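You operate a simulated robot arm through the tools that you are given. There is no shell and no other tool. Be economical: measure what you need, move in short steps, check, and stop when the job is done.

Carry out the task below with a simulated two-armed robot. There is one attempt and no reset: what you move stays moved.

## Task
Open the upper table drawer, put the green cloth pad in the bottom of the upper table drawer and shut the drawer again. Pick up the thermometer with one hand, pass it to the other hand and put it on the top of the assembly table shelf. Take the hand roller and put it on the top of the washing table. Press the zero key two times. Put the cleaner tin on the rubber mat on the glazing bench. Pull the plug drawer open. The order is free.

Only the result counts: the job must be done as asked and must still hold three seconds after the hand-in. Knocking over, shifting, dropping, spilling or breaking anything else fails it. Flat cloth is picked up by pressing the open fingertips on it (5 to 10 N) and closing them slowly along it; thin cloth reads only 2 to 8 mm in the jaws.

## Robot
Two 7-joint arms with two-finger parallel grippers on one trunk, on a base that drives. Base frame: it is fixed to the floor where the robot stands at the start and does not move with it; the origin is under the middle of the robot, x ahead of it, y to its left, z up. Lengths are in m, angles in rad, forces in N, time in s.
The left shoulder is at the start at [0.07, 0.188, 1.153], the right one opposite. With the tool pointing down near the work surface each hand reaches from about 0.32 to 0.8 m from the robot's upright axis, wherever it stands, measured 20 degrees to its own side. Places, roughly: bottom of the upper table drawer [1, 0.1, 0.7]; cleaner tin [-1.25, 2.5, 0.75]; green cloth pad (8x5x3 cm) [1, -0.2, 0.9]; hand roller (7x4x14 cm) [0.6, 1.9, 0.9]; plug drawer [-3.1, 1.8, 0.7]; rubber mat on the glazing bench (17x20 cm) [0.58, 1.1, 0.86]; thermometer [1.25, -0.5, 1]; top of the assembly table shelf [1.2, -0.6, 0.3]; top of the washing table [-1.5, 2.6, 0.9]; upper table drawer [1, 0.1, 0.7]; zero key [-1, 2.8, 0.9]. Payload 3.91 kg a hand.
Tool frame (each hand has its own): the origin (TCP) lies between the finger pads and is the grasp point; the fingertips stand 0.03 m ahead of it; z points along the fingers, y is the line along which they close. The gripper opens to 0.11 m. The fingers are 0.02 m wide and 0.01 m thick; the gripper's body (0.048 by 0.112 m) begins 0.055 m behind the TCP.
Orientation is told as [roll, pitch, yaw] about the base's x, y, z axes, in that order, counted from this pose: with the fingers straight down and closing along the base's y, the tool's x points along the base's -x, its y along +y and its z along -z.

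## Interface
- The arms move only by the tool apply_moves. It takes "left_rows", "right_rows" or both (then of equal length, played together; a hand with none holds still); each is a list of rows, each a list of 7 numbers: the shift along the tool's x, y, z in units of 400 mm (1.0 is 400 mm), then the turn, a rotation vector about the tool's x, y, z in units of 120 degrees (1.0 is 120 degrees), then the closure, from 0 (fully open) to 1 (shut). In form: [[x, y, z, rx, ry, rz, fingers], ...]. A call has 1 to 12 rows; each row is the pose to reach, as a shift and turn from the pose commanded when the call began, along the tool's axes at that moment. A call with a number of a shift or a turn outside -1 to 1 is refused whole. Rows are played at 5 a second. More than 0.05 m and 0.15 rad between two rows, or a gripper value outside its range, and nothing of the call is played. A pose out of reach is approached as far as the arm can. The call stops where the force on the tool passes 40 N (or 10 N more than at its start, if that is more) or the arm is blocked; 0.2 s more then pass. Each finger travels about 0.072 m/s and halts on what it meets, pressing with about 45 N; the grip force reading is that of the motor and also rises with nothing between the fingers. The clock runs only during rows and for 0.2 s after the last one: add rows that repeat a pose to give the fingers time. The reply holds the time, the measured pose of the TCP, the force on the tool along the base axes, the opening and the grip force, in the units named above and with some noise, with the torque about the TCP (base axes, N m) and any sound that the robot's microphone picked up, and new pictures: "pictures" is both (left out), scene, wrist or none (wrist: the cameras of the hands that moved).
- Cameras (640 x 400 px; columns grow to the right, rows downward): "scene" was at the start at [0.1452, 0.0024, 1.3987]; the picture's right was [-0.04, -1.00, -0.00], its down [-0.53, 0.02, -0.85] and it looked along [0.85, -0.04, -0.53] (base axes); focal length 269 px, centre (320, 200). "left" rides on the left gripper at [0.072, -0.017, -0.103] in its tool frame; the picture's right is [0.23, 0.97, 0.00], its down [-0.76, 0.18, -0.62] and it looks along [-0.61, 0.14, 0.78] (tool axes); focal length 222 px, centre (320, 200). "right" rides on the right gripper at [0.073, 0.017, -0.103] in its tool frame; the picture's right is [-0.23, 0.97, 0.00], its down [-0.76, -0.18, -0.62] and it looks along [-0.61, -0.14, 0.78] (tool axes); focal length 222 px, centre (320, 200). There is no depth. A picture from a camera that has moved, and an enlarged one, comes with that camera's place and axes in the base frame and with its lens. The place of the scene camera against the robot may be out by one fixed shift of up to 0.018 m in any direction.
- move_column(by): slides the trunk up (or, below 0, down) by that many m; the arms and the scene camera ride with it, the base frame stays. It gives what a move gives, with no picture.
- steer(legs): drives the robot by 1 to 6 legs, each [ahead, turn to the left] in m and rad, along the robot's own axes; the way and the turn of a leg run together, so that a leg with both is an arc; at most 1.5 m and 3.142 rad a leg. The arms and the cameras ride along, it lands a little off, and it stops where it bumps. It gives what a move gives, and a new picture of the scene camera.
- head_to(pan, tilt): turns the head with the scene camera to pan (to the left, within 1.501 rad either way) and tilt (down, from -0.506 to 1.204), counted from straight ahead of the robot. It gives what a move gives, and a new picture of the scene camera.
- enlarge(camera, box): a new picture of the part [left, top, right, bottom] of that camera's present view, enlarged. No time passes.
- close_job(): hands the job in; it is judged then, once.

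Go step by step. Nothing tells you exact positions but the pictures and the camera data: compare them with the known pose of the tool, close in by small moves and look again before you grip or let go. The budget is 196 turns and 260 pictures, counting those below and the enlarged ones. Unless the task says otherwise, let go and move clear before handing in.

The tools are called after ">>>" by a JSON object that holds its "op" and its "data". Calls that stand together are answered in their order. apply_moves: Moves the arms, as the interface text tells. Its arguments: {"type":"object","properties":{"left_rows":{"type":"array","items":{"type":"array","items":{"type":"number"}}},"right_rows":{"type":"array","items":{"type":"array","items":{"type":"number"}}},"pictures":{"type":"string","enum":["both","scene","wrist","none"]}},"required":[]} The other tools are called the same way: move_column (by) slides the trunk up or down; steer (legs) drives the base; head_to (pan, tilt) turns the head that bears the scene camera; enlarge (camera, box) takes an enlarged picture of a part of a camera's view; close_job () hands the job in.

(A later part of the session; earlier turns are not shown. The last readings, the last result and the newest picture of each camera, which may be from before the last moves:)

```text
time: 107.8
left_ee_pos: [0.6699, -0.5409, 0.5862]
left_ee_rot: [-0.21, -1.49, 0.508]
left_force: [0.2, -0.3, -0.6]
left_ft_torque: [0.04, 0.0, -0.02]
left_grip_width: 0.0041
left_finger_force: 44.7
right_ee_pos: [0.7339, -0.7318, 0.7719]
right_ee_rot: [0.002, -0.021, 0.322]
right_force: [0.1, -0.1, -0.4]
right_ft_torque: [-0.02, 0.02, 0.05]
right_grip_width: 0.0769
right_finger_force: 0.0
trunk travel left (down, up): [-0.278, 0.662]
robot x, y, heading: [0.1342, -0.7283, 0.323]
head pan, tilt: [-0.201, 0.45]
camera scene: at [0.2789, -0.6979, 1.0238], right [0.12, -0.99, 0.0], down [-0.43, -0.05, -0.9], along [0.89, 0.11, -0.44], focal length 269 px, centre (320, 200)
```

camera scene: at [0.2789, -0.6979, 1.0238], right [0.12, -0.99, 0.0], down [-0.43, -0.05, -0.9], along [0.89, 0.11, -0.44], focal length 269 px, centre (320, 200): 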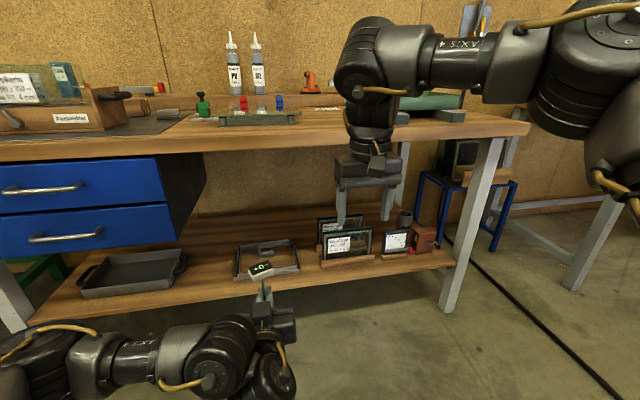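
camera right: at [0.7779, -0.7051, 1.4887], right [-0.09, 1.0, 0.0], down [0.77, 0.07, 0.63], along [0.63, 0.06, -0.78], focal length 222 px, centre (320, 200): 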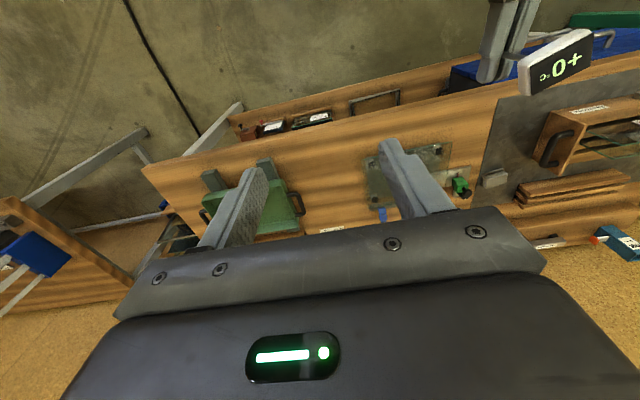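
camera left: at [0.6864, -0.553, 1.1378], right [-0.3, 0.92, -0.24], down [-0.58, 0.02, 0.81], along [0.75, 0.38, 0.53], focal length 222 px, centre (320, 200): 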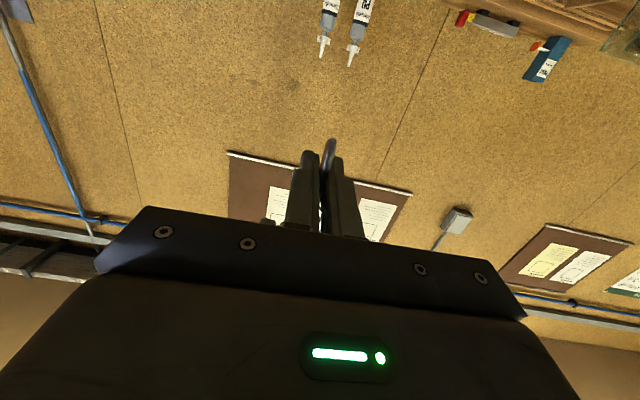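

The tilt is probably the base standing on the floor cable. I'll zoom in on the shelf.

>>> {"op": "enlarge", "data": {"camera": "scene", "box": [160, 190, 480, 340]}}

```text
2.00 times, centred on (320, 265) of scene
camera zoom: at [0.2789, -0.6979, 1.0238], right [0.12, -0.99, 0.0], down [-0.43, -0.05, -0.9], along [0.89, 0.11, -0.44], focal length 539 px, centre (320, 70)
```

zoom: 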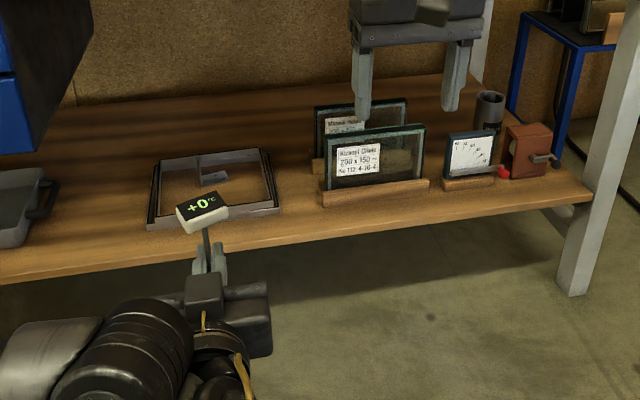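

There's a free gap on the shelf between the tray and the frame, about 17 cm wide around v≈-0.5. I'll roll the left hand so the thermometer lies horizontally, and pull the right hand back.

>>> {"op": "apply_moves", "data": {"left_rows": [[0, 0, 0, 0, 0, 0.068, 1], [0, 0, 0, 0, 0, 0.136, 1], [0, 0, 0, 0, 0, 0.205, 1], [0, 0, 0, 0, 0, 0.273, 1], [0, 0, 0, 0, 0, 0.341, 1], [0, 0, 0, 0, 0, 0.409, 1], [0, 0, 0, 0, 0, 0.477, 1], [0, 0, 0, 0, 0, 0.545, 1], [0, 0, 0, 0, 0, 0.614, 1], [0, 0, 0, 0, 0, 0.682, 1], [0, 0, 0, 0, 0, 0.75, 1]], "right_rows": [[0.04, 0, 0, 0, 0, 0, 0.3], [0.08, 0, 0, 0, 0, 0, 0.3], [0.12, 0, 0, 0, 0, 0, 0.3], [0.16, 0, 0, 0, 0, 0, 0.3], [0.2, 0, 0, 0, 0, 0, 0.3], [0.24, 0, 0, 0, 0, 0, 0.3], [0.28, 0, 0, 0, 0, 0, 0.3], [0.3, 0, 0, 0, 0, 0, 0.3], [0.3, 0, 0, 0, 0, 0, 0.3], [0.3, 0, 0, 0, 0, 0, 0.3], [0.3, 0, 0, 0, 0, 0, 0.3]]}}

```text
time: 110.2
left_ee_pos: [0.6692, -0.5409, 0.5845]
left_ee_rot: [1.49, -0.012, -1.273]
left_force: [-0.3, 0.3, 0.2]
left_ft_torque: [0.02, 0.05, 0.01]
left_grip_width: 0.004
left_finger_force: 44.3
right_ee_pos: [0.6212, -0.7695, 0.7691]
right_ee_rot: [0.001, -0.02, 0.321]
right_force: [0.8, 0.1, -0.5]
right_ft_torque: [-0.07, -0.02, 0.03]
right_grip_width: 0.077
right_finger_force: 0.1
trunk travel left (down, up): [-0.278, 0.662]
robot x, y, heading: [0.132, -0.7314, 0.321]
head pan, tilt: [-0.201, 0.45]
camera scene: at [0.2789, -0.698, 1.0238], right [0.12, -0.99, 0.0], down [-0.43, -0.05, -0.9], along [0.89, 0.11, -0.44], focal length 269 px, centre (320, 200)
camera right: at [0.5456, -0.7772, 0.871], right [-0.09, 1.0, 0.01], down [0.77, 0.07, 0.64], along [0.64, 0.06, -0.77], focal length 222 px, centre (320, 200)
camera left: at [0.5482, -0.5014, 0.575], right [0.0, 0.25, 0.97], down [-0.36, -0.9, 0.24], along [0.93, -0.35, 0.09], focal length 222 px, centre (320, 200)
```

scene: 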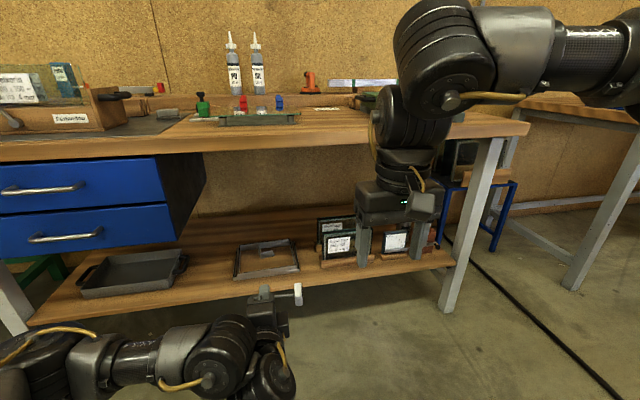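
right: 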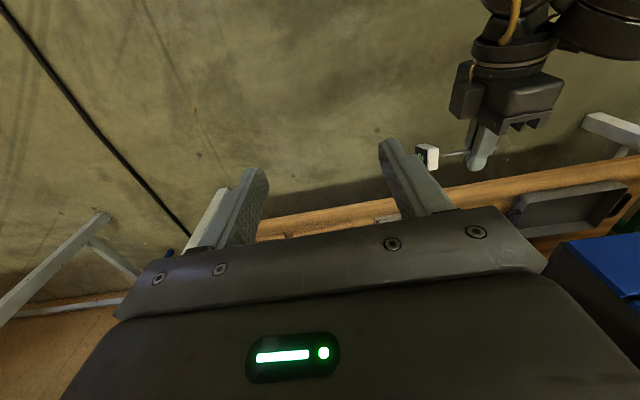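
left: 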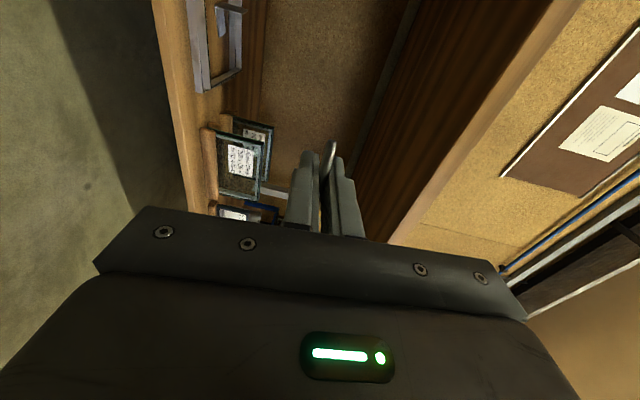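

Good. Now I'll pitch the left hand down about 43° and shift it left, in free air in front of the shelf.

>>> {"op": "apply_moves", "data": {"left_rows": [[0.08, 0, 0, 0.06, 0, 0, 1], [0.16, 0, 0, 0.12, 0, 0, 1], [0.24, 0, 0, 0.18, 0, 0, 1], [0.32, 0, 0, 0.24, 0, 0, 1], [0.4, 0, 0, 0.3, 0, 0, 1], [0.48, 0, 0, 0.358, 0, 0, 1], [0.56, 0, 0, 0.358, 0, 0, 1], [0.625, 0, 0, 0.358, 0, 0, 1]], "pictures": "scene"}}

```text
time: 112.0
left_ee_pos: [0.5956, -0.3025, 0.5799]
left_ee_rot: [0.74, -0.017, -1.275]
left_force: [-0.7, 1.4, -0.1]
left_ft_torque: [0.02, 0.02, 0.01]
left_grip_width: 0.004
left_finger_force: 44.3
right_ee_pos: [0.6204, -0.7693, 0.7689]
right_ee_rot: [0.002, -0.022, 0.32]
right_force: [-0.7, -0.1, -0.4]
right_ft_torque: [-0.01, -0.02, 0.02]
right_grip_width: 0.077
right_finger_force: 0.1
trunk travel left (down, up): [-0.278, 0.662]
robot x, y, heading: [0.1352, -0.7318, 0.325]
head pan, tilt: [-0.201, 0.45]
camera scene: at [0.2788, -0.6978, 1.0238], right [0.12, -0.99, 0.0], down [-0.43, -0.05, -0.9], along [0.89, 0.11, -0.44], focal length 269 px, centre (320, 200)
```

scene: 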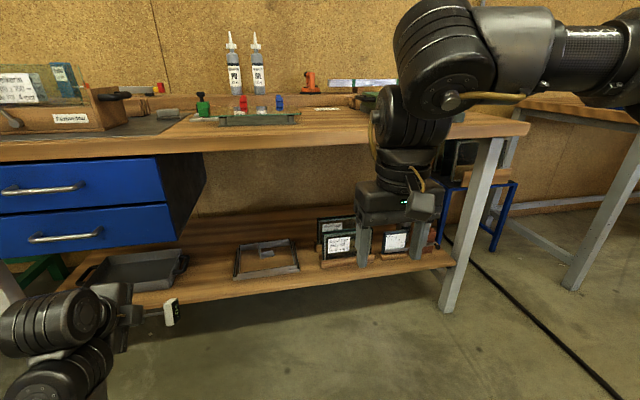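

>>> {"op": "move_column", "data": {"by": -0.13}}

>>> {"op": "steer", "data": {"legs": [[0.22, -0.01]]}}

>>> {"op": "head_to", "data": {"pan": 0.1, "tilt": 0.75}}

>>> {"op": "enlarge", "data": {"camera": "left", "box": [0, 0, 640, 400]}}

```text
time: 113.5
left_ee_pos: [0.5966, -0.302, 0.4517]
left_ee_rot: [0.743, -0.017, -1.276]
left_force: [0.3, -0.1, -0.8]
left_ft_torque: [0.03, 0.03, 0.0]
left_grip_width: 0.0042
left_finger_force: 44.2
right_ee_pos: [0.6205, -0.7696, 0.6393]
right_ee_rot: [0.002, -0.021, 0.32]
right_force: [-0.1, 0.3, 0.2]
right_ft_torque: [0.02, -0.02, 0.04]
right_grip_width: 0.0768
right_finger_force: 0.0
trunk travel left (down, up): [-0.148, 0.792]
robot x, y, heading: [0.1362, -0.7322, 0.321]
head pan, tilt: [-0.201, 0.45]
```

```text
time: 115.2
left_ee_pos: [0.8099, -0.2377, 0.4514]
left_ee_rot: [0.739, -0.017, -1.281]
left_force: [0.9, -0.1, 0.2]
left_ft_torque: [0.01, 0.0, 0.02]
left_grip_width: 0.0043
left_finger_force: 43.7
right_ee_pos: [0.8295, -0.7044, 0.6401]
right_ee_rot: [0.0, -0.021, 0.312]
right_force: [-0.3, 1.2, 1.0]
right_ft_torque: [0.01, 0.01, 0.01]
right_grip_width: 0.0771
right_finger_force: 0.1
trunk travel left (down, up): [-0.148, 0.792]
robot x, y, heading: [0.3449, -0.6636, 0.315]
head pan, tilt: [-0.201, 0.45]
camera scene: at [0.4883, -0.6301, 0.8938], right [0.11, -0.99, 0.0], down [-0.43, -0.05, -0.9], along [0.89, 0.1, -0.44], focal length 269 px, centre (320, 200)
```

scene: 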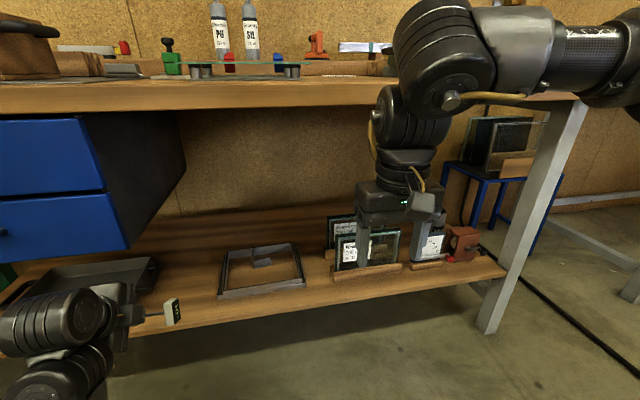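

```text
time: 116.0
left_ee_pos: [0.8082, -0.2368, 0.4513]
left_ee_rot: [0.74, -0.018, -1.284]
left_force: [0.1, -0.6, -0.1]
left_ft_torque: [0.02, 0.0, 0.0]
left_grip_width: 0.004
left_finger_force: 44.0
right_ee_pos: [0.8287, -0.7032, 0.6395]
right_ee_rot: [0.001, -0.02, 0.311]
right_force: [0.0, 0.3, 0.2]
right_ft_torque: [0.03, 0.01, 0.02]
right_grip_width: 0.0772
right_finger_force: 0.1
trunk travel left (down, up): [-0.148, 0.792]
robot x, y, heading: [0.3454, -0.6614, 0.314]
head pan, tilt: [0.099, 0.75]
camera scene: at [0.4729, -0.6072, 0.8674], right [0.4, -0.92, 0.0], down [-0.62, -0.27, -0.73], along [0.67, 0.29, -0.68], focal length 269 px, centre (320, 200)
```

scene: 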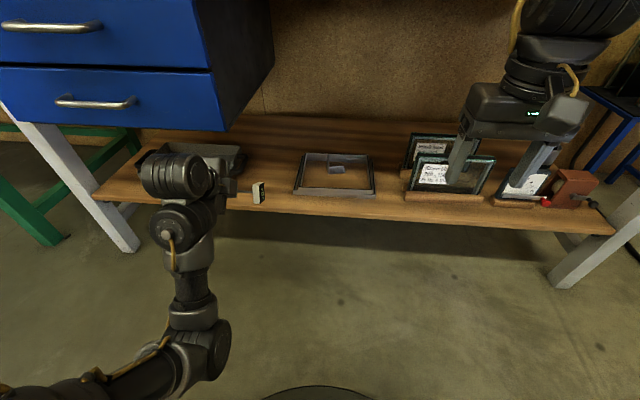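

```text
1.00 times, centred on (320, 200) of left (not enlarged: the box is as wide or as high as the picture)
camera zoom: at [0.7094, -0.1893, 0.5137], right [0.62, 0.43, 0.65], down [-0.06, -0.8, 0.59], along [0.78, -0.41, -0.47], focal length 222 px, centre (320, 200)
```

zoom: 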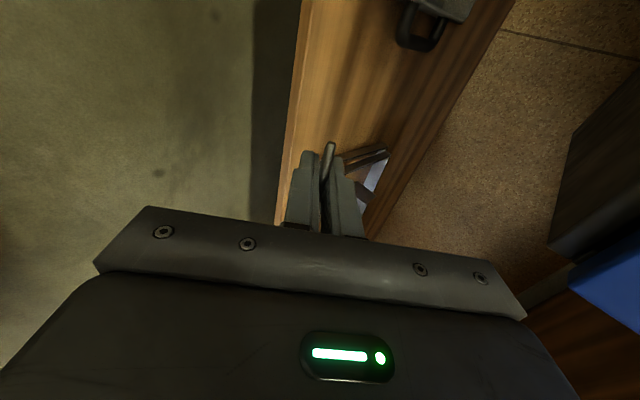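

The gap at u≈0.87 is free, from v -0.41 to -0.58. I'll move in over the shelf.

>>> {"op": "apply_moves", "data": {"left_rows": [[0.002, 0.047, 0.076, 0, 0, 0, 1], [0.004, 0.093, 0.152, 0, 0, 0, 1], [0.006, 0.14, 0.229, 0, 0, 0, 1], [0.008, 0.186, 0.305, 0, 0, 0, 1], [0.01, 0.233, 0.381, 0, 0, 0, 1]]}}

>>> {"op": "enlarge", "data": {"camera": "scene", "box": [130, 120, 400, 290]}}

```text
time: 117.2
left_ee_pos: [0.9614, -0.1862, 0.4039]
left_ee_rot: [0.754, -0.018, -1.279]
left_force: [-0.4, -0.2, -0.2]
left_ft_torque: [-0.01, 0.02, 0.01]
left_grip_width: 0.0043
left_finger_force: 44.2
right_ee_pos: [0.8203, -0.7039, 0.6434]
right_ee_rot: [-0.002, -0.032, 0.317]
right_force: [-0.7, -0.4, -0.2]
right_ft_torque: [0.02, -0.01, -0.02]
right_grip_width: 0.0771
right_finger_force: 0.0
trunk travel left (down, up): [-0.148, 0.792]
robot x, y, heading: [0.3419, -0.6611, 0.328]
head pan, tilt: [0.099, 0.75]
camera scene: at [0.4601, -0.6085, 0.8676], right [0.41, -0.91, 0.0], down [-0.61, -0.28, -0.74], along [0.67, 0.3, -0.67], focal length 269 px, centre (320, 200)
camera left: at [0.8607, -0.1391, 0.4654], right [0.61, 0.43, 0.66], down [-0.07, -0.8, 0.59], along [0.79, -0.41, -0.46], focal length 222 px, centre (320, 200)
```

scene: 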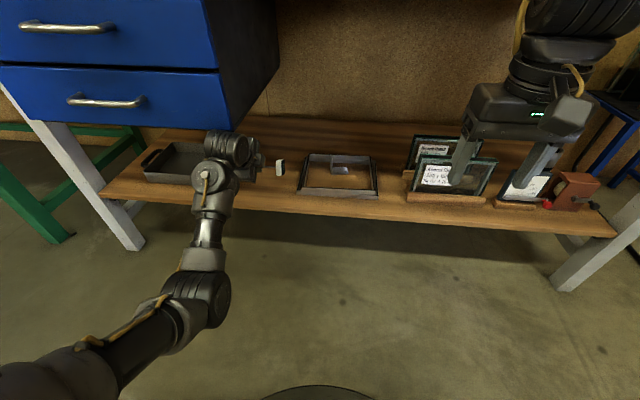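
left: 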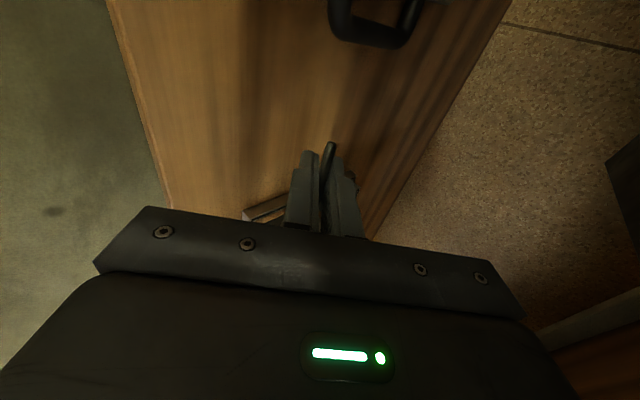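

```text
2.35 times, centred on (265, 205) of scene
camera zoom: at [0.4601, -0.6085, 0.8676], right [0.41, -0.91, 0.0], down [-0.61, -0.28, -0.74], along [0.67, 0.3, -0.67], focal length 634 px, centre (449, 188)
```

zoom: 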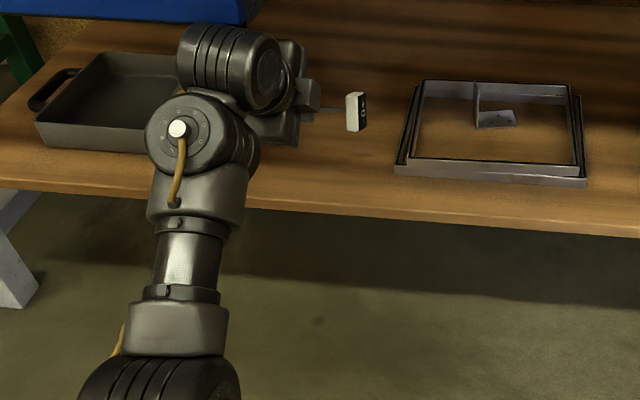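

The clearance looks good. I'll lower toward the shelf in small steps.

>>> {"op": "apply_moves", "data": {"left_rows": [[0, -0.034, 0.037, 0, 0, 0, 1], [0, -0.067, 0.073, 0, 0, 0, 1], [0, -0.092, 0.1, 0, 0, 0, 1], [0, -0.105, 0.115, 0, 0, 0, 1]], "pictures": "wrist"}}

>>> {"op": "enlarge", "data": {"camera": "scene", "box": [180, 120, 340, 220]}}

```text
time: 118.2
left_ee_pos: [0.9723, -0.1869, 0.3381]
left_ee_rot: [0.74, -0.018, -1.282]
left_force: [0.0, 0.0, -0.6]
left_ft_torque: [0.02, 0.01, -0.01]
left_grip_width: 0.004
left_finger_force: 43.9
right_ee_pos: [0.8287, -0.7044, 0.6387]
right_ee_rot: [0.0, -0.02, 0.313]
right_force: [1.1, -0.5, 0.1]
right_ft_torque: [0.0, 0.01, 0.0]
right_grip_width: 0.0769
right_finger_force: 0.0
trunk travel left (down, up): [-0.148, 0.792]
robot x, y, heading: [0.3428, -0.6647, 0.312]
head pan, tilt: [0.099, 0.75]
camera left: at [0.8732, -0.1385, 0.4016], right [0.62, 0.43, 0.65], down [-0.06, -0.8, 0.59], along [0.78, -0.41, -0.47], focal length 222 px, centre (320, 200)
```

left: 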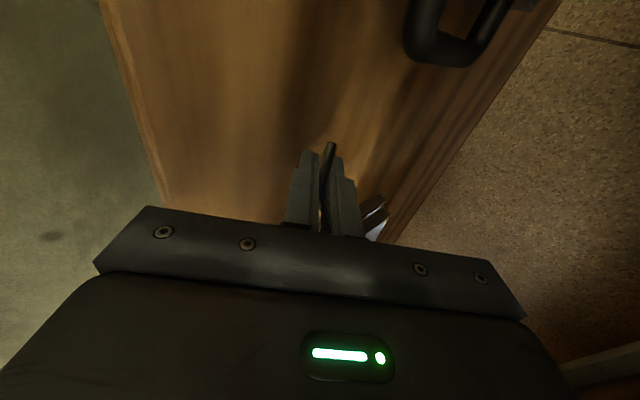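

```text
4.00 times, centred on (260, 170) of scene
camera zoom: at [0.473, -0.6071, 0.8674], right [0.4, -0.92, 0.0], down [-0.62, -0.27, -0.73], along [0.67, 0.29, -0.68], focal length 1078 px, centre (560, 320)
```

zoom: 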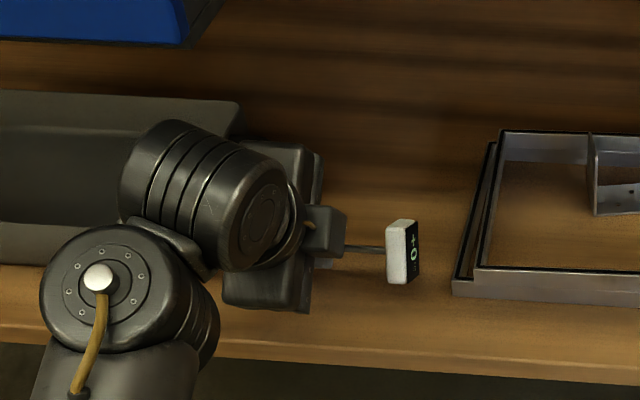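

No contact yet. I'll creep down further.

>>> {"op": "apply_moves", "data": {"left_rows": [[0, -0.008, 0.009, 0, 0, 0, 1], [0, -0.016, 0.018, 0, 0, 0, 1], [0, -0.025, 0.027, 0, 0, 0, 1], [0, -0.033, 0.036, 0, 0, 0, 1]], "pictures": "none"}}

>>> {"op": "enlarge", "data": {"camera": "scene", "box": [180, 120, 340, 220]}}

```text
time: 119.3
left_ee_pos: [0.9749, -0.1863, 0.3303]
left_ee_rot: [0.761, -0.015, -1.285]
left_force: [-8.4, -4.0, 17.8]
left_ft_torque: [0.09, 0.12, 0.06]
left_grip_width: 0.0043
left_finger_force: 43.7
right_ee_pos: [0.8279, -0.7051, 0.6393]
right_ee_rot: [0.003, -0.023, 0.313]
right_force: [-0.1, -0.5, -0.1]
right_ft_torque: [-0.01, -0.02, -0.03]
right_grip_width: 0.0768
right_finger_force: 0.0
trunk travel left (down, up): [-0.148, 0.792]
robot x, y, heading: [0.3414, -0.6637, 0.317]
head pan, tilt: [0.099, 0.75]
stopped in row 4 (left hand): the force on the tool passed its limit at 42 N (the readings are from after the stop); the commanded pose is now the measured one
```

```text
4.00 times, centred on (260, 170) of scene
camera zoom: at [0.4704, -0.6086, 0.8677], right [0.4, -0.92, 0.0], down [-0.62, -0.27, -0.73], along [0.67, 0.3, -0.68], focal length 1078 px, centre (560, 320)
```

zoom: 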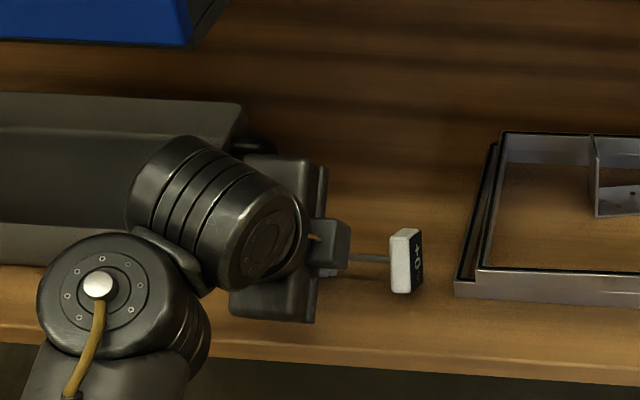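

The fingertips touch the shelf at z≈0.30. At 45° the lower finger would trap the stem, so I'll lift slightly, steepen the hand to about 65°, and come back down before releasing.

>>> {"op": "apply_moves", "data": {"left_rows": [[0, 0.034, -0.037, 0, 0, 0, 1], [0, 0.034, -0.037, 0.06, 0, 0, 1], [0, 0.034, -0.037, 0.12, 0, 0, 1], [0, 0.034, -0.037, 0.18, 0, 0, 1], [0, 0.016, -0.018, 0.18, 0, 0, 1], [0, 0.009, -0.009, 0.18, 0, 0, 1]], "pictures": "both"}}

>>> {"op": "enlarge", "data": {"camera": "scene", "box": [180, 120, 340, 220]}}

```text
time: 120.7
left_ee_pos: [0.974, -0.1864, 0.3321]
left_ee_rot: [0.376, -0.017, -1.286]
left_force: [-2.8, -1.6, 8.8]
left_ft_torque: [0.07, 0.12, 0.06]
left_grip_width: 0.004
left_finger_force: 44.2
right_ee_pos: [0.8289, -0.7037, 0.6396]
right_ee_rot: [0.002, -0.023, 0.315]
right_force: [0.0, -0.2, -0.4]
right_ft_torque: [0.0, 0.0, 0.0]
right_grip_width: 0.0772
right_finger_force: 0.1
trunk travel left (down, up): [-0.148, 0.792]
robot x, y, heading: [0.344, -0.661, 0.315]
head pan, tilt: [0.099, 0.75]
camera scene: at [0.4717, -0.6077, 0.8678], right [0.4, -0.92, 0.0], down [-0.62, -0.27, -0.73], along [0.67, 0.3, -0.68], focal length 269 px, centre (320, 200)
camera left: at [0.9018, -0.1298, 0.4203], right [0.8, 0.48, 0.36], down [0.15, -0.74, 0.66], along [0.58, -0.47, -0.66], focal length 222 px, centre (320, 200)
```

scene: 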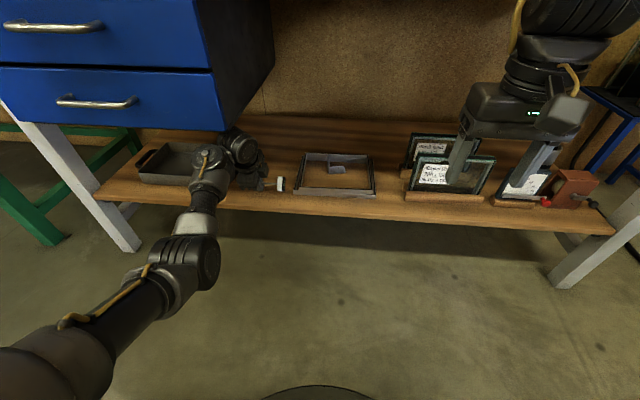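
left: 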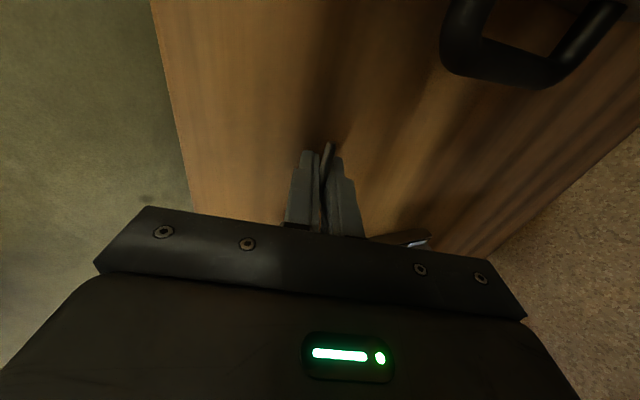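

```text
4.00 times, centred on (260, 170) of scene
camera zoom: at [0.4717, -0.6077, 0.8678], right [0.4, -0.92, 0.0], down [-0.62, -0.27, -0.73], along [0.67, 0.3, -0.68], focal length 1078 px, centre (560, 320)
```

zoom: 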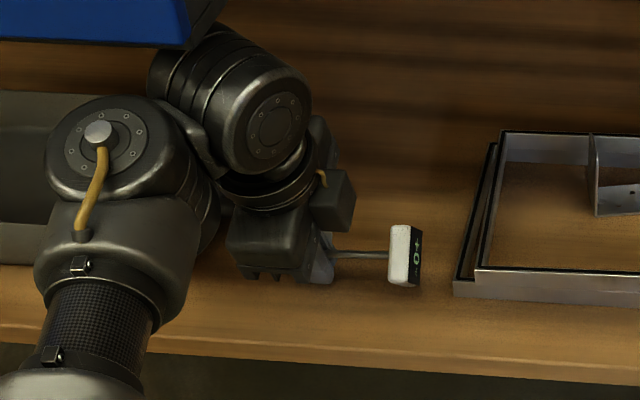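

Steep enough, and just touching. I'll open slowly to let it settle, then withdraw straight back along the fingers.

>>> {"op": "apply_moves", "data": {"left_rows": [[0, 0.004, -0.006, 0, 0, 0, 0.9], [0, 0.006, -0.01, 0, 0, 0, 0.75], [0, 0.008, -0.015, 0, 0, 0, 0.6], [0, 0.008, -0.015, 0, 0, 0, 0.5], [0, 0.008, -0.015, 0, 0, 0, 0.5]], "pictures": "wrist"}}

>>> {"op": "enlarge", "data": {"camera": "scene", "box": [180, 120, 340, 220]}}

```text
time: 121.9
left_ee_pos: [0.9766, -0.1866, 0.3391]
left_ee_rot: [0.383, -0.018, -1.288]
left_force: [5.7, 14.3, 55.8]
left_ft_torque: [0.54, 0.73, -0.23]
left_grip_width: 0.0403
left_finger_force: 0.0
right_ee_pos: [0.8291, -0.7049, 0.6403]
right_ee_rot: [0.003, -0.02, 0.315]
right_force: [0.1, 0.2, 0.2]
right_ft_torque: [0.02, 0.0, 0.03]
right_grip_width: 0.0771
right_finger_force: 0.1
trunk travel left (down, up): [-0.148, 0.792]
robot x, y, heading: [0.3461, -0.6618, 0.313]
head pan, tilt: [0.099, 0.75]
stopped in row 5 (left hand): the force on the tool passed its limit at 40 N (the readings are from after the stop); the commanded pose is now the measured one
camera left: at [0.904, -0.1291, 0.4264], right [0.8, 0.48, 0.36], down [0.14, -0.74, 0.66], along [0.58, -0.48, -0.66], focal length 222 px, centre (320, 200)
```

left: 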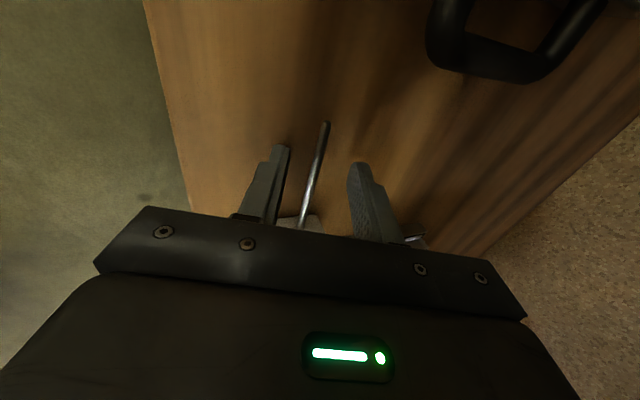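

```text
4.00 times, centred on (260, 170) of scene
camera zoom: at [0.4726, -0.6074, 0.8671], right [0.4, -0.92, 0.0], down [-0.62, -0.27, -0.73], along [0.67, 0.29, -0.68], focal length 1078 px, centre (560, 320)
```

zoom: 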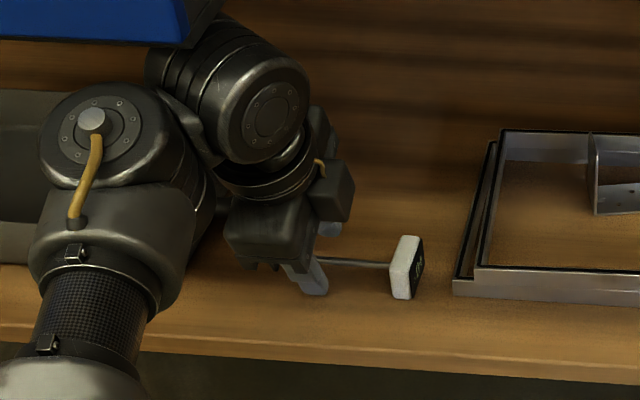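

It's released and resting between the fingers. I'll withdraw along the finger axis.

>>> {"op": "apply_moves", "data": {"left_rows": [[0, 0, -0.03, 0, 0, 0, 0.5], [0, 0, -0.07, 0, 0, 0, 0.5], [0, 0, -0.12, 0, 0, 0, 0.5], [0, 0, -0.17, 0, 0, 0, 0.5]], "pictures": "wrist"}}

>>> {"op": "enlarge", "data": {"camera": "scene", "box": [180, 120, 340, 220]}}

```text
time: 122.6
left_ee_pos: [0.9637, -0.1919, 0.3353]
left_ee_rot: [0.329, -0.027, -1.301]
left_force: [37.6, 35.3, 52.3]
left_ft_torque: [1.43, -0.74, -0.6]
left_grip_width: 0.0245
left_finger_force: 0.0
right_ee_pos: [0.8428, -0.6976, 0.6346]
right_ee_rot: [-0.002, 0.0, 0.315]
right_force: [-0.1, 0.0, -0.1]
right_ft_torque: [-0.01, -0.06, -0.01]
right_grip_width: 0.0769
right_finger_force: 0.0
trunk travel left (down, up): [-0.148, 0.792]
robot x, y, heading: [0.3426, -0.661, 0.307]
head pan, tilt: [0.099, 0.75]
stopped in row 3 (left hand): the force on the tool passed its limit at 71 N (the readings are from after the stop); the commanded pose is now the measured one
camera left: at [0.898, -0.1321, 0.425], right [0.83, 0.47, 0.31], down [0.17, -0.73, 0.67], along [0.54, -0.5, -0.68], focal length 222 px, centre (320, 200)
```

left: 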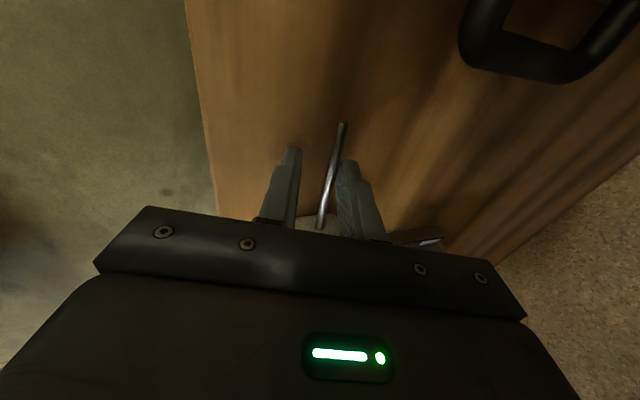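

```text
4.00 times, centred on (260, 170) of scene
camera zoom: at [0.5131, -0.5919, 0.8671], right [0.4, -0.92, 0.0], down [-0.66, -0.29, -0.7], along [0.64, 0.28, -0.72], focal length 1078 px, centre (560, 320)
```

zoom: 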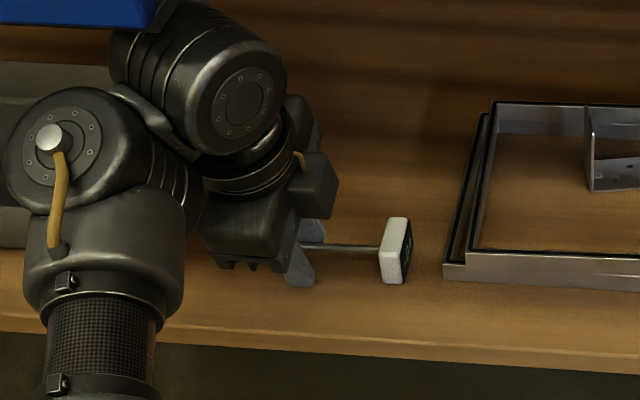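

The wrist is wedged under the drawer bottom while the tips press on the shelf. I'll un-wedge by rotating the wrist back down while easing up and opening.

>>> {"op": "apply_moves", "data": {"left_rows": [[0, 0, 0, -0.04, 0, 0, 0.5], [0, 0.003, -0.01, -0.09, 0, 0, 0.5]], "pictures": "wrist"}}

>>> {"op": "enlarge", "data": {"camera": "scene", "box": [140, 90, 380, 240]}}

```text
time: 122.9
left_ee_pos: [0.9587, -0.1929, 0.3359]
left_ee_rot: [0.335, -0.033, -1.298]
left_force: [37.9, 32.1, 51.2]
left_ft_torque: [1.43, -0.74, -0.61]
left_grip_width: 0.0255
left_finger_force: 0.1
right_ee_pos: [0.8413, -0.7115, 0.6546]
right_ee_rot: [0.019, -0.024, 0.382]
right_force: [0.0, 0.5, -0.5]
right_ft_torque: [-0.09, -0.05, 0.02]
right_grip_width: 0.077
right_finger_force: 0.1
trunk travel left (down, up): [-0.148, 0.792]
robot x, y, heading: [0.3441, -0.66, 0.309]
head pan, tilt: [0.099, 0.75]
stopped in row 1 (left hand): the force on the tool passed its limit at 124 N (the readings are from after the stop); the commanded pose is now the measured one
camera left: at [0.8908, -0.1332, 0.4247], right [0.82, 0.48, 0.31], down [0.16, -0.72, 0.67], along [0.55, -0.5, -0.67], focal length 222 px, centre (320, 200)
```

left: 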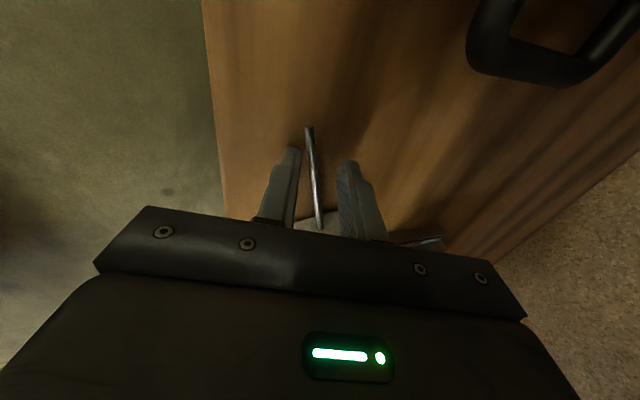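

```text
2.67 times, centred on (260, 165) of scene
camera zoom: at [0.5464, -0.5822, 0.8672], right [0.4, -0.92, -0.01], down [-0.69, -0.29, -0.67], along [0.61, 0.27, -0.74], focal length 718 px, centre (480, 293)
```

zoom: 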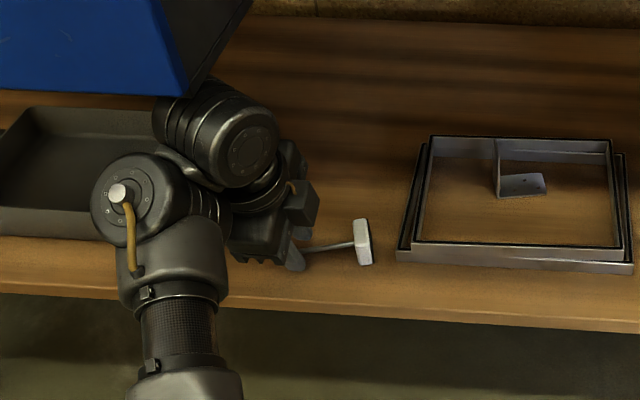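

The robot body is leaning forward, so something in the left wrist is jammed. I'll look before pushing any more.

>>> {"op": "enlarge", "data": {"camera": "scene", "box": [0, 0, 640, 400]}}

>>> {"op": "enlarge", "data": {"camera": "right", "box": [0, 0, 640, 400]}}

```text
1.00 times, centred on (320, 200) of scene (not enlarged: the box is as wide or as high as the picture)
camera zoom: at [0.5464, -0.5822, 0.8672], right [0.4, -0.92, -0.01], down [-0.69, -0.29, -0.67], along [0.61, 0.27, -0.74], focal length 269 px, centre (320, 200)
```

zoom: 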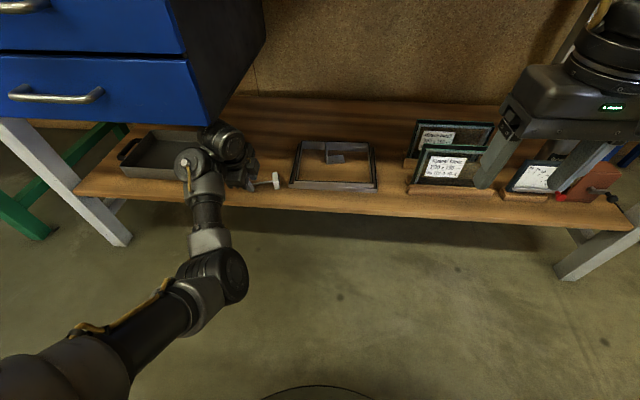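

```text
1.00 times, centred on (320, 200) of right (not enlarged: the box is as wide or as high as the picture)
camera zoom: at [0.7662, -0.7271, 0.7545], right [-0.15, 0.99, 0.02], down [0.76, 0.1, 0.64], along [0.63, 0.11, -0.77], focal length 222 px, centre (320, 200)
```

zoom: 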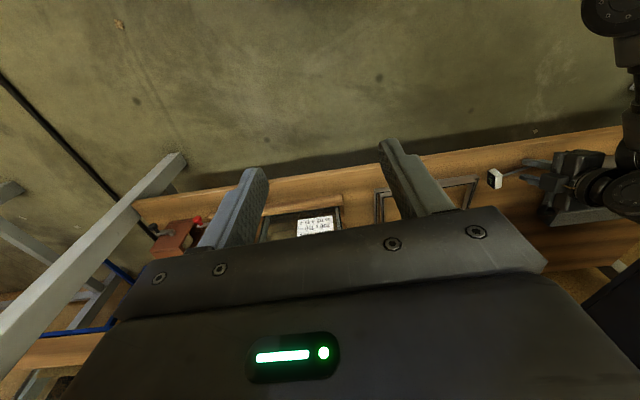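

The wrist joint is caught under the drawer's lower right corner. I'll close on the stem again to shorten the reach, then rotate back out and place it farther from the drawer.

>>> {"op": "apply_moves", "data": {"left_rows": [[0, 0, 0, 0, 0, 0, 0.8], [0, 0, 0, 0, 0, 0, 0.9], [0, 0, 0, 0, 0, 0, 1], [0, 0, 0, 0, 0, 0, 1], [0, 0, 0, 0, 0, 0, 1]], "pictures": "wrist"}}

```text
time: 123.2
left_ee_pos: [0.9228, -0.2098, 0.3339]
left_ee_rot: [0.269, -0.064, -1.306]
left_force: [10.8, 29.1, 41.0]
left_ft_torque: [1.56, 0.07, -0.26]
left_grip_width: 0.0121
left_finger_force: 0.0
right_ee_pos: [0.799, -0.7353, 0.6905]
right_ee_rot: [0.032, -0.154, 0.535]
right_force: [-2.2, 2.8, -4.0]
right_ft_torque: [-0.2, -0.26, -0.04]
right_grip_width: 0.0769
right_finger_force: 0.1
trunk travel left (down, up): [-0.148, 0.792]
robot x, y, heading: [0.3458, -0.661, 0.304]
head pan, tilt: [0.099, 0.75]
stopped in row 1 (left hand): the arm was blocked; the commanded pose is now the measured one
camera left: at [0.8603, -0.1452, 0.4234], right [0.84, 0.48, 0.24], down [0.19, -0.69, 0.69], along [0.5, -0.54, -0.68], focal length 222 px, centre (320, 200)
```

left: 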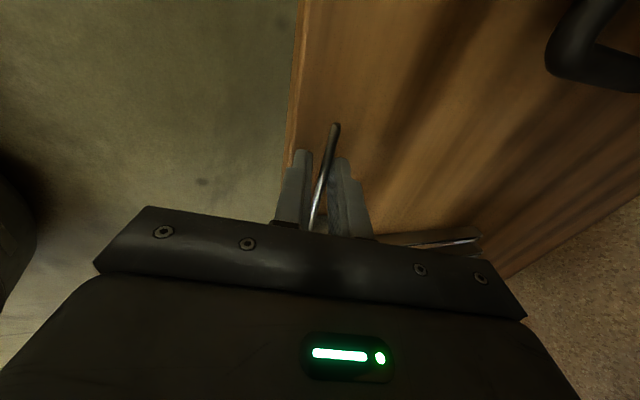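

>>> {"op": "enlarge", "data": {"camera": "scene", "box": [0, 0, 640, 400]}}

>>> {"op": "enlarge", "data": {"camera": "right", "box": [0, 0, 640, 400]}}

```text
1.00 times, centred on (320, 200) of scene (not enlarged: the box is as wide or as high as the picture)
camera zoom: at [0.5477, -0.5831, 0.8676], right [0.4, -0.92, -0.01], down [-0.69, -0.29, -0.67], along [0.61, 0.27, -0.74], focal length 269 px, centre (320, 200)
```

zoom: 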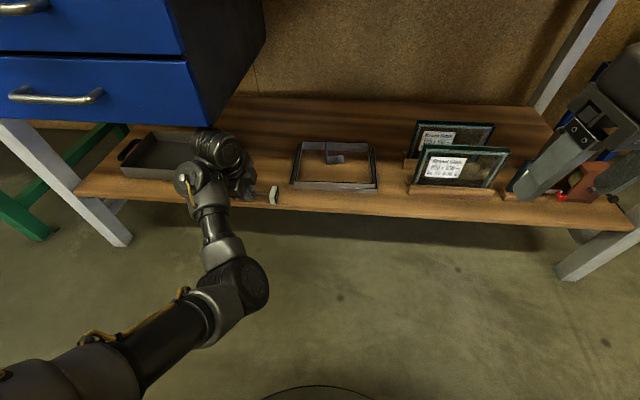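

```text
1.00 times, centred on (320, 200) of right (not enlarged: the box is as wide or as high as the picture)
camera zoom: at [0.7174, -0.7689, 0.7816], right [-0.31, 0.95, 0.07], down [0.67, 0.17, 0.73], along [0.68, 0.27, -0.68], focal length 222 px, centre (320, 200)
```

zoom: 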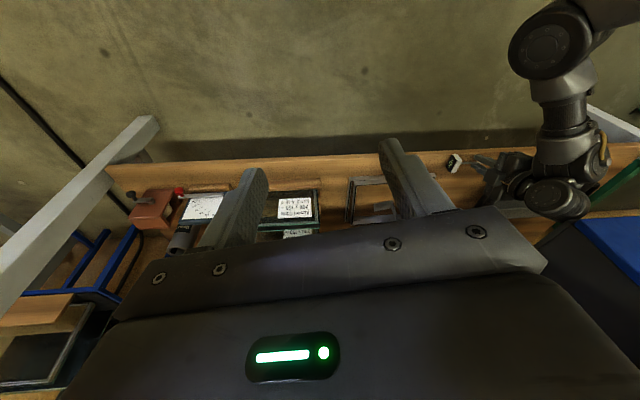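

The body appears stationary again. I'll let a short moment pass with no commanded motion and re-read the state.

>>> {"op": "apply_moves", "data": {"left_rows": [[0, 0, 0, 0, 0, 0, 0.9]], "right_rows": [[0, 0, 0, 0, 0, 0, 0.3]], "pictures": "scene"}}

```text
time: 123.5
left_ee_pos: [0.8823, -0.2393, 0.4068]
left_ee_rot: [0.429, -0.038, -1.329]
left_force: [-1.5, 2.2, -2.4]
left_ft_torque: [-0.08, -0.17, -0.06]
left_grip_width: 0.0111
left_finger_force: 0.0
right_ee_pos: [0.7103, -0.7965, 0.7213]
right_ee_rot: [0.057, -0.311, 0.6]
right_force: [10.6, -6.5, 3.3]
right_ft_torque: [0.64, 0.84, 0.32]
right_grip_width: 0.077
right_finger_force: 0.0
trunk travel left (down, up): [-0.148, 0.792]
robot x, y, heading: [0.3478, -0.6621, 0.311]
head pan, tilt: [0.099, 0.75]
stopped in row 1 (left hand): the arm was blocked; the commanded pose is now the measured one
camera scene: at [0.4784, -0.6188, 0.8691], right [0.4, -0.92, -0.01], down [-0.63, -0.26, -0.73], along [0.67, 0.3, -0.68], focal length 269 px, centre (320, 200)
```

scene: 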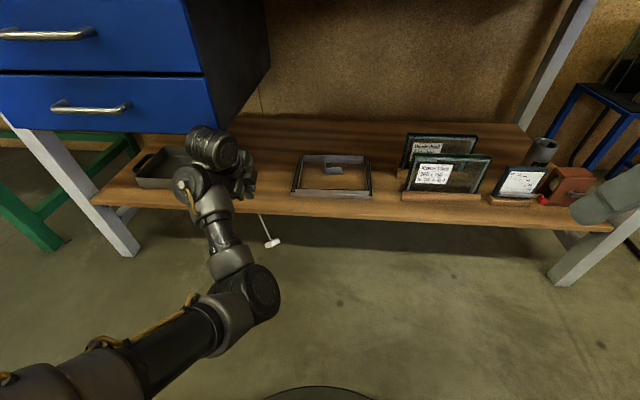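

The body has swung back level. The thermometer looks to be slipping out at the left fingertips, so I'm closing immediately.

>>> {"op": "apply_moves", "data": {"left_rows": [[0, 0, 0, 0, 0, 0, 1]], "pictures": "both"}}

```text
time: 124.0
left_ee_pos: [0.8858, -0.2242, 0.3838]
left_ee_rot: [0.364, -0.054, -1.316]
left_force: [1.4, -1.2, 0.7]
left_ft_torque: [0.06, 0.06, 0.03]
left_grip_width: 0.0
left_finger_force: 37.6
right_ee_pos: [0.7322, -0.7762, 0.7201]
right_ee_rot: [0.103, -0.243, 0.511]
right_force: [-1.4, -0.7, 1.7]
right_ft_torque: [-0.02, -0.06, -0.04]
right_grip_width: 0.077
right_finger_force: 0.1
trunk travel left (down, up): [-0.148, 0.792]
robot x, y, heading: [0.3436, -0.6657, 0.316]
head pan, tilt: [0.099, 0.75]
stopped in row 1 (right hand): the arm was blocked; the commanded pose is now the measured one
camera scene: at [0.473, -0.6069, 0.8677], right [0.4, -0.92, 0.0], down [-0.62, -0.27, -0.73], along [0.67, 0.29, -0.68], focal length 269 px, centre (320, 200)
camera left: at [0.8162, -0.1619, 0.469], right [0.82, 0.47, 0.34], down [0.13, -0.72, 0.68], along [0.56, -0.52, -0.65], focal length 222 px, centre (320, 200)
```

scene: 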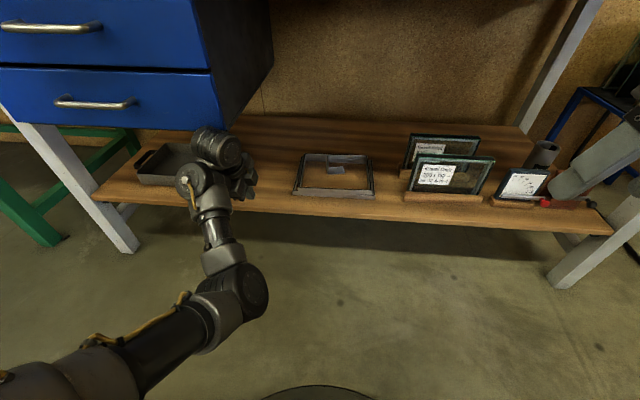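
left: 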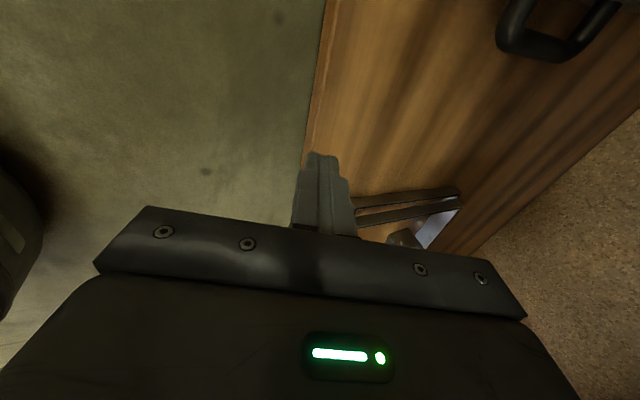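

It slipped to the floor. The body is stable again, so I'll look for the thermometer and check the other shelf items.

>>> {"op": "head_to", "data": {"pan": 0.1, "tilt": 1.15}}

>>> {"op": "enlarge", "data": {"camera": "right", "box": [0, 0, 640, 400]}}

```text
time: 124.8
left_ee_pos: [0.8864, -0.2226, 0.3804]
left_ee_rot: [0.359, -0.05, -1.317]
left_force: [-0.2, -0.1, 0.3]
left_ft_torque: [-0.01, -0.03, 0.02]
left_grip_width: 0.0
left_finger_force: 37.8
right_ee_pos: [0.7353, -0.775, 0.7176]
right_ee_rot: [0.105, -0.235, 0.511]
right_force: [0.3, 0.1, -1.2]
right_ft_torque: [-0.02, -0.02, -0.01]
right_grip_width: 0.0769
right_finger_force: 0.0
trunk travel left (down, up): [-0.148, 0.792]
robot x, y, heading: [0.3461, -0.6622, 0.306]
head pan, tilt: [0.099, 1.15]
camera scene: at [0.4533, -0.6163, 0.8386], right [0.4, -0.92, 0.0], down [-0.84, -0.36, -0.41], along [0.37, 0.16, -0.91], focal length 269 px, centre (320, 200)
```

scene: 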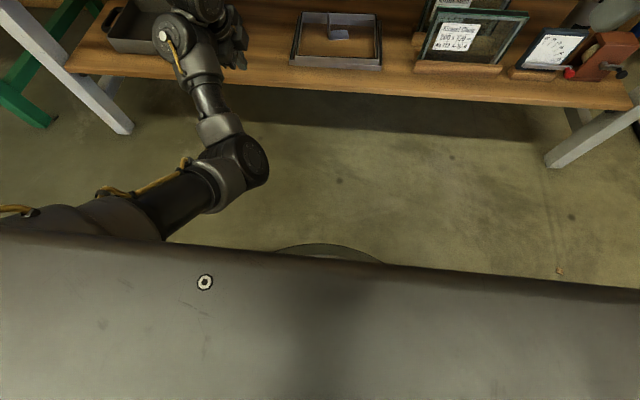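

```text
1.00 times, centred on (320, 200) of right (not enlarged: the box is as wide or as high as the picture)
camera zoom: at [0.6504, -0.8168, 0.8021], right [-0.3, 0.94, 0.15], down [0.64, 0.08, 0.76], along [0.7, 0.33, -0.63], focal length 222 px, centre (320, 200)
```

zoom: 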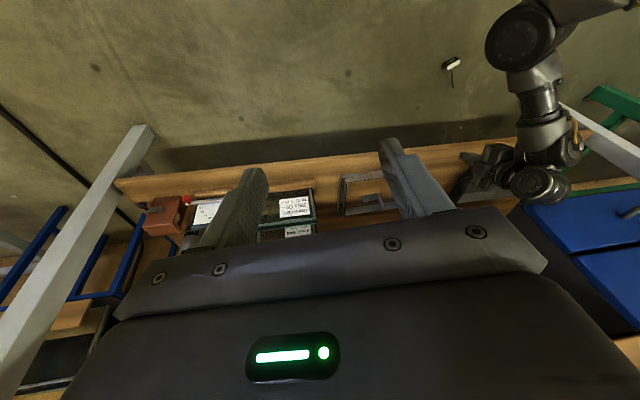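

From the right wrist camera I can see the thermometer intact on the floor at about (0.75, -0.155), in front of the shelf, and the shelf items are undisturbed. I'll pull the left hand straight back out.

>>> {"op": "apply_moves", "data": {"left_rows": [[-0.005, -0.09, -0.035, 0, 0, 0, 1], [-0.01, -0.185, -0.07, 0, 0, 0, 1], [-0.017, -0.28, -0.105, 0, 0, 0, 1], [-0.023, -0.37, -0.14, 0, 0, 0, 1], [-0.0285, -0.464, -0.175, 0, 0, 0, 1]], "pictures": "both"}}

```text
time: 126.2
left_ee_pos: [0.6833, -0.1999, 0.2931]
left_ee_rot: [0.364, 0.161, -1.283]
left_force: [0.7, 0.5, 0.1]
left_ft_torque: [0.03, 0.01, 0.01]
left_grip_width: 0.0002
left_finger_force: 37.6
left hand out of reach, approached as far as the arm can: row 1, 2, 3, 4, 5
right_ee_pos: [0.7358, -0.7766, 0.7168]
right_ee_rot: [0.103, -0.237, 0.512]
right_force: [-0.6, -0.5, -1.1]
right_ft_torque: [0.04, 0.03, 0.02]
right_grip_width: 0.077
right_finger_force: 0.1
trunk travel left (down, up): [-0.148, 0.792]
robot x, y, heading: [0.3449, -0.6602, 0.315]
head pan, tilt: [0.099, 1.15]
stopped in row 5 (left hand): the arm was blocked; the commanded pose is now the measured one
camera scene: at [0.4537, -0.6177, 0.8384], right [0.4, -0.92, 0.0], down [-0.84, -0.37, -0.41], along [0.37, 0.17, -0.91], focal length 269 px, centre (320, 200)
camera left: at [0.6171, -0.1597, 0.3935], right [0.83, 0.42, 0.38], down [0.19, -0.84, 0.52], along [0.53, -0.36, -0.77], focal length 222 px, centre (320, 200)
```

scene: 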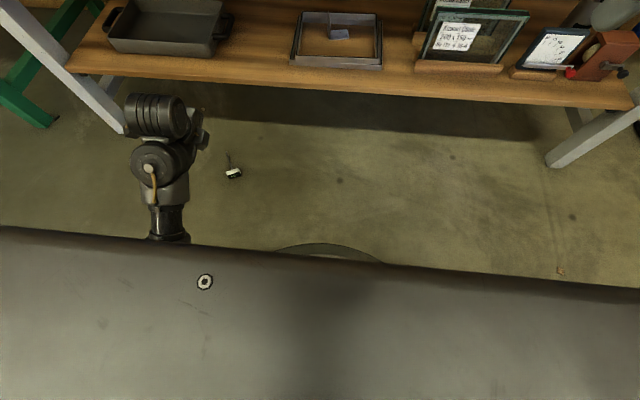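
left: 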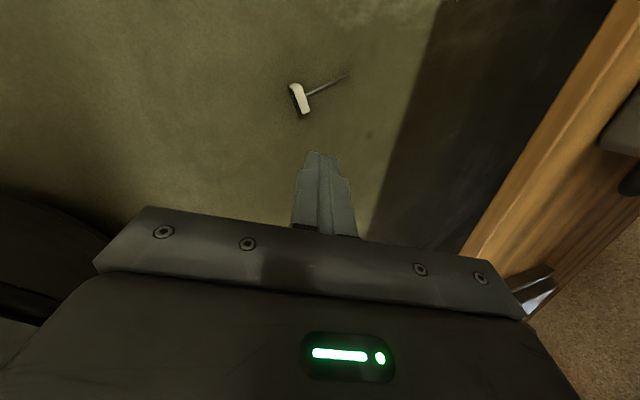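

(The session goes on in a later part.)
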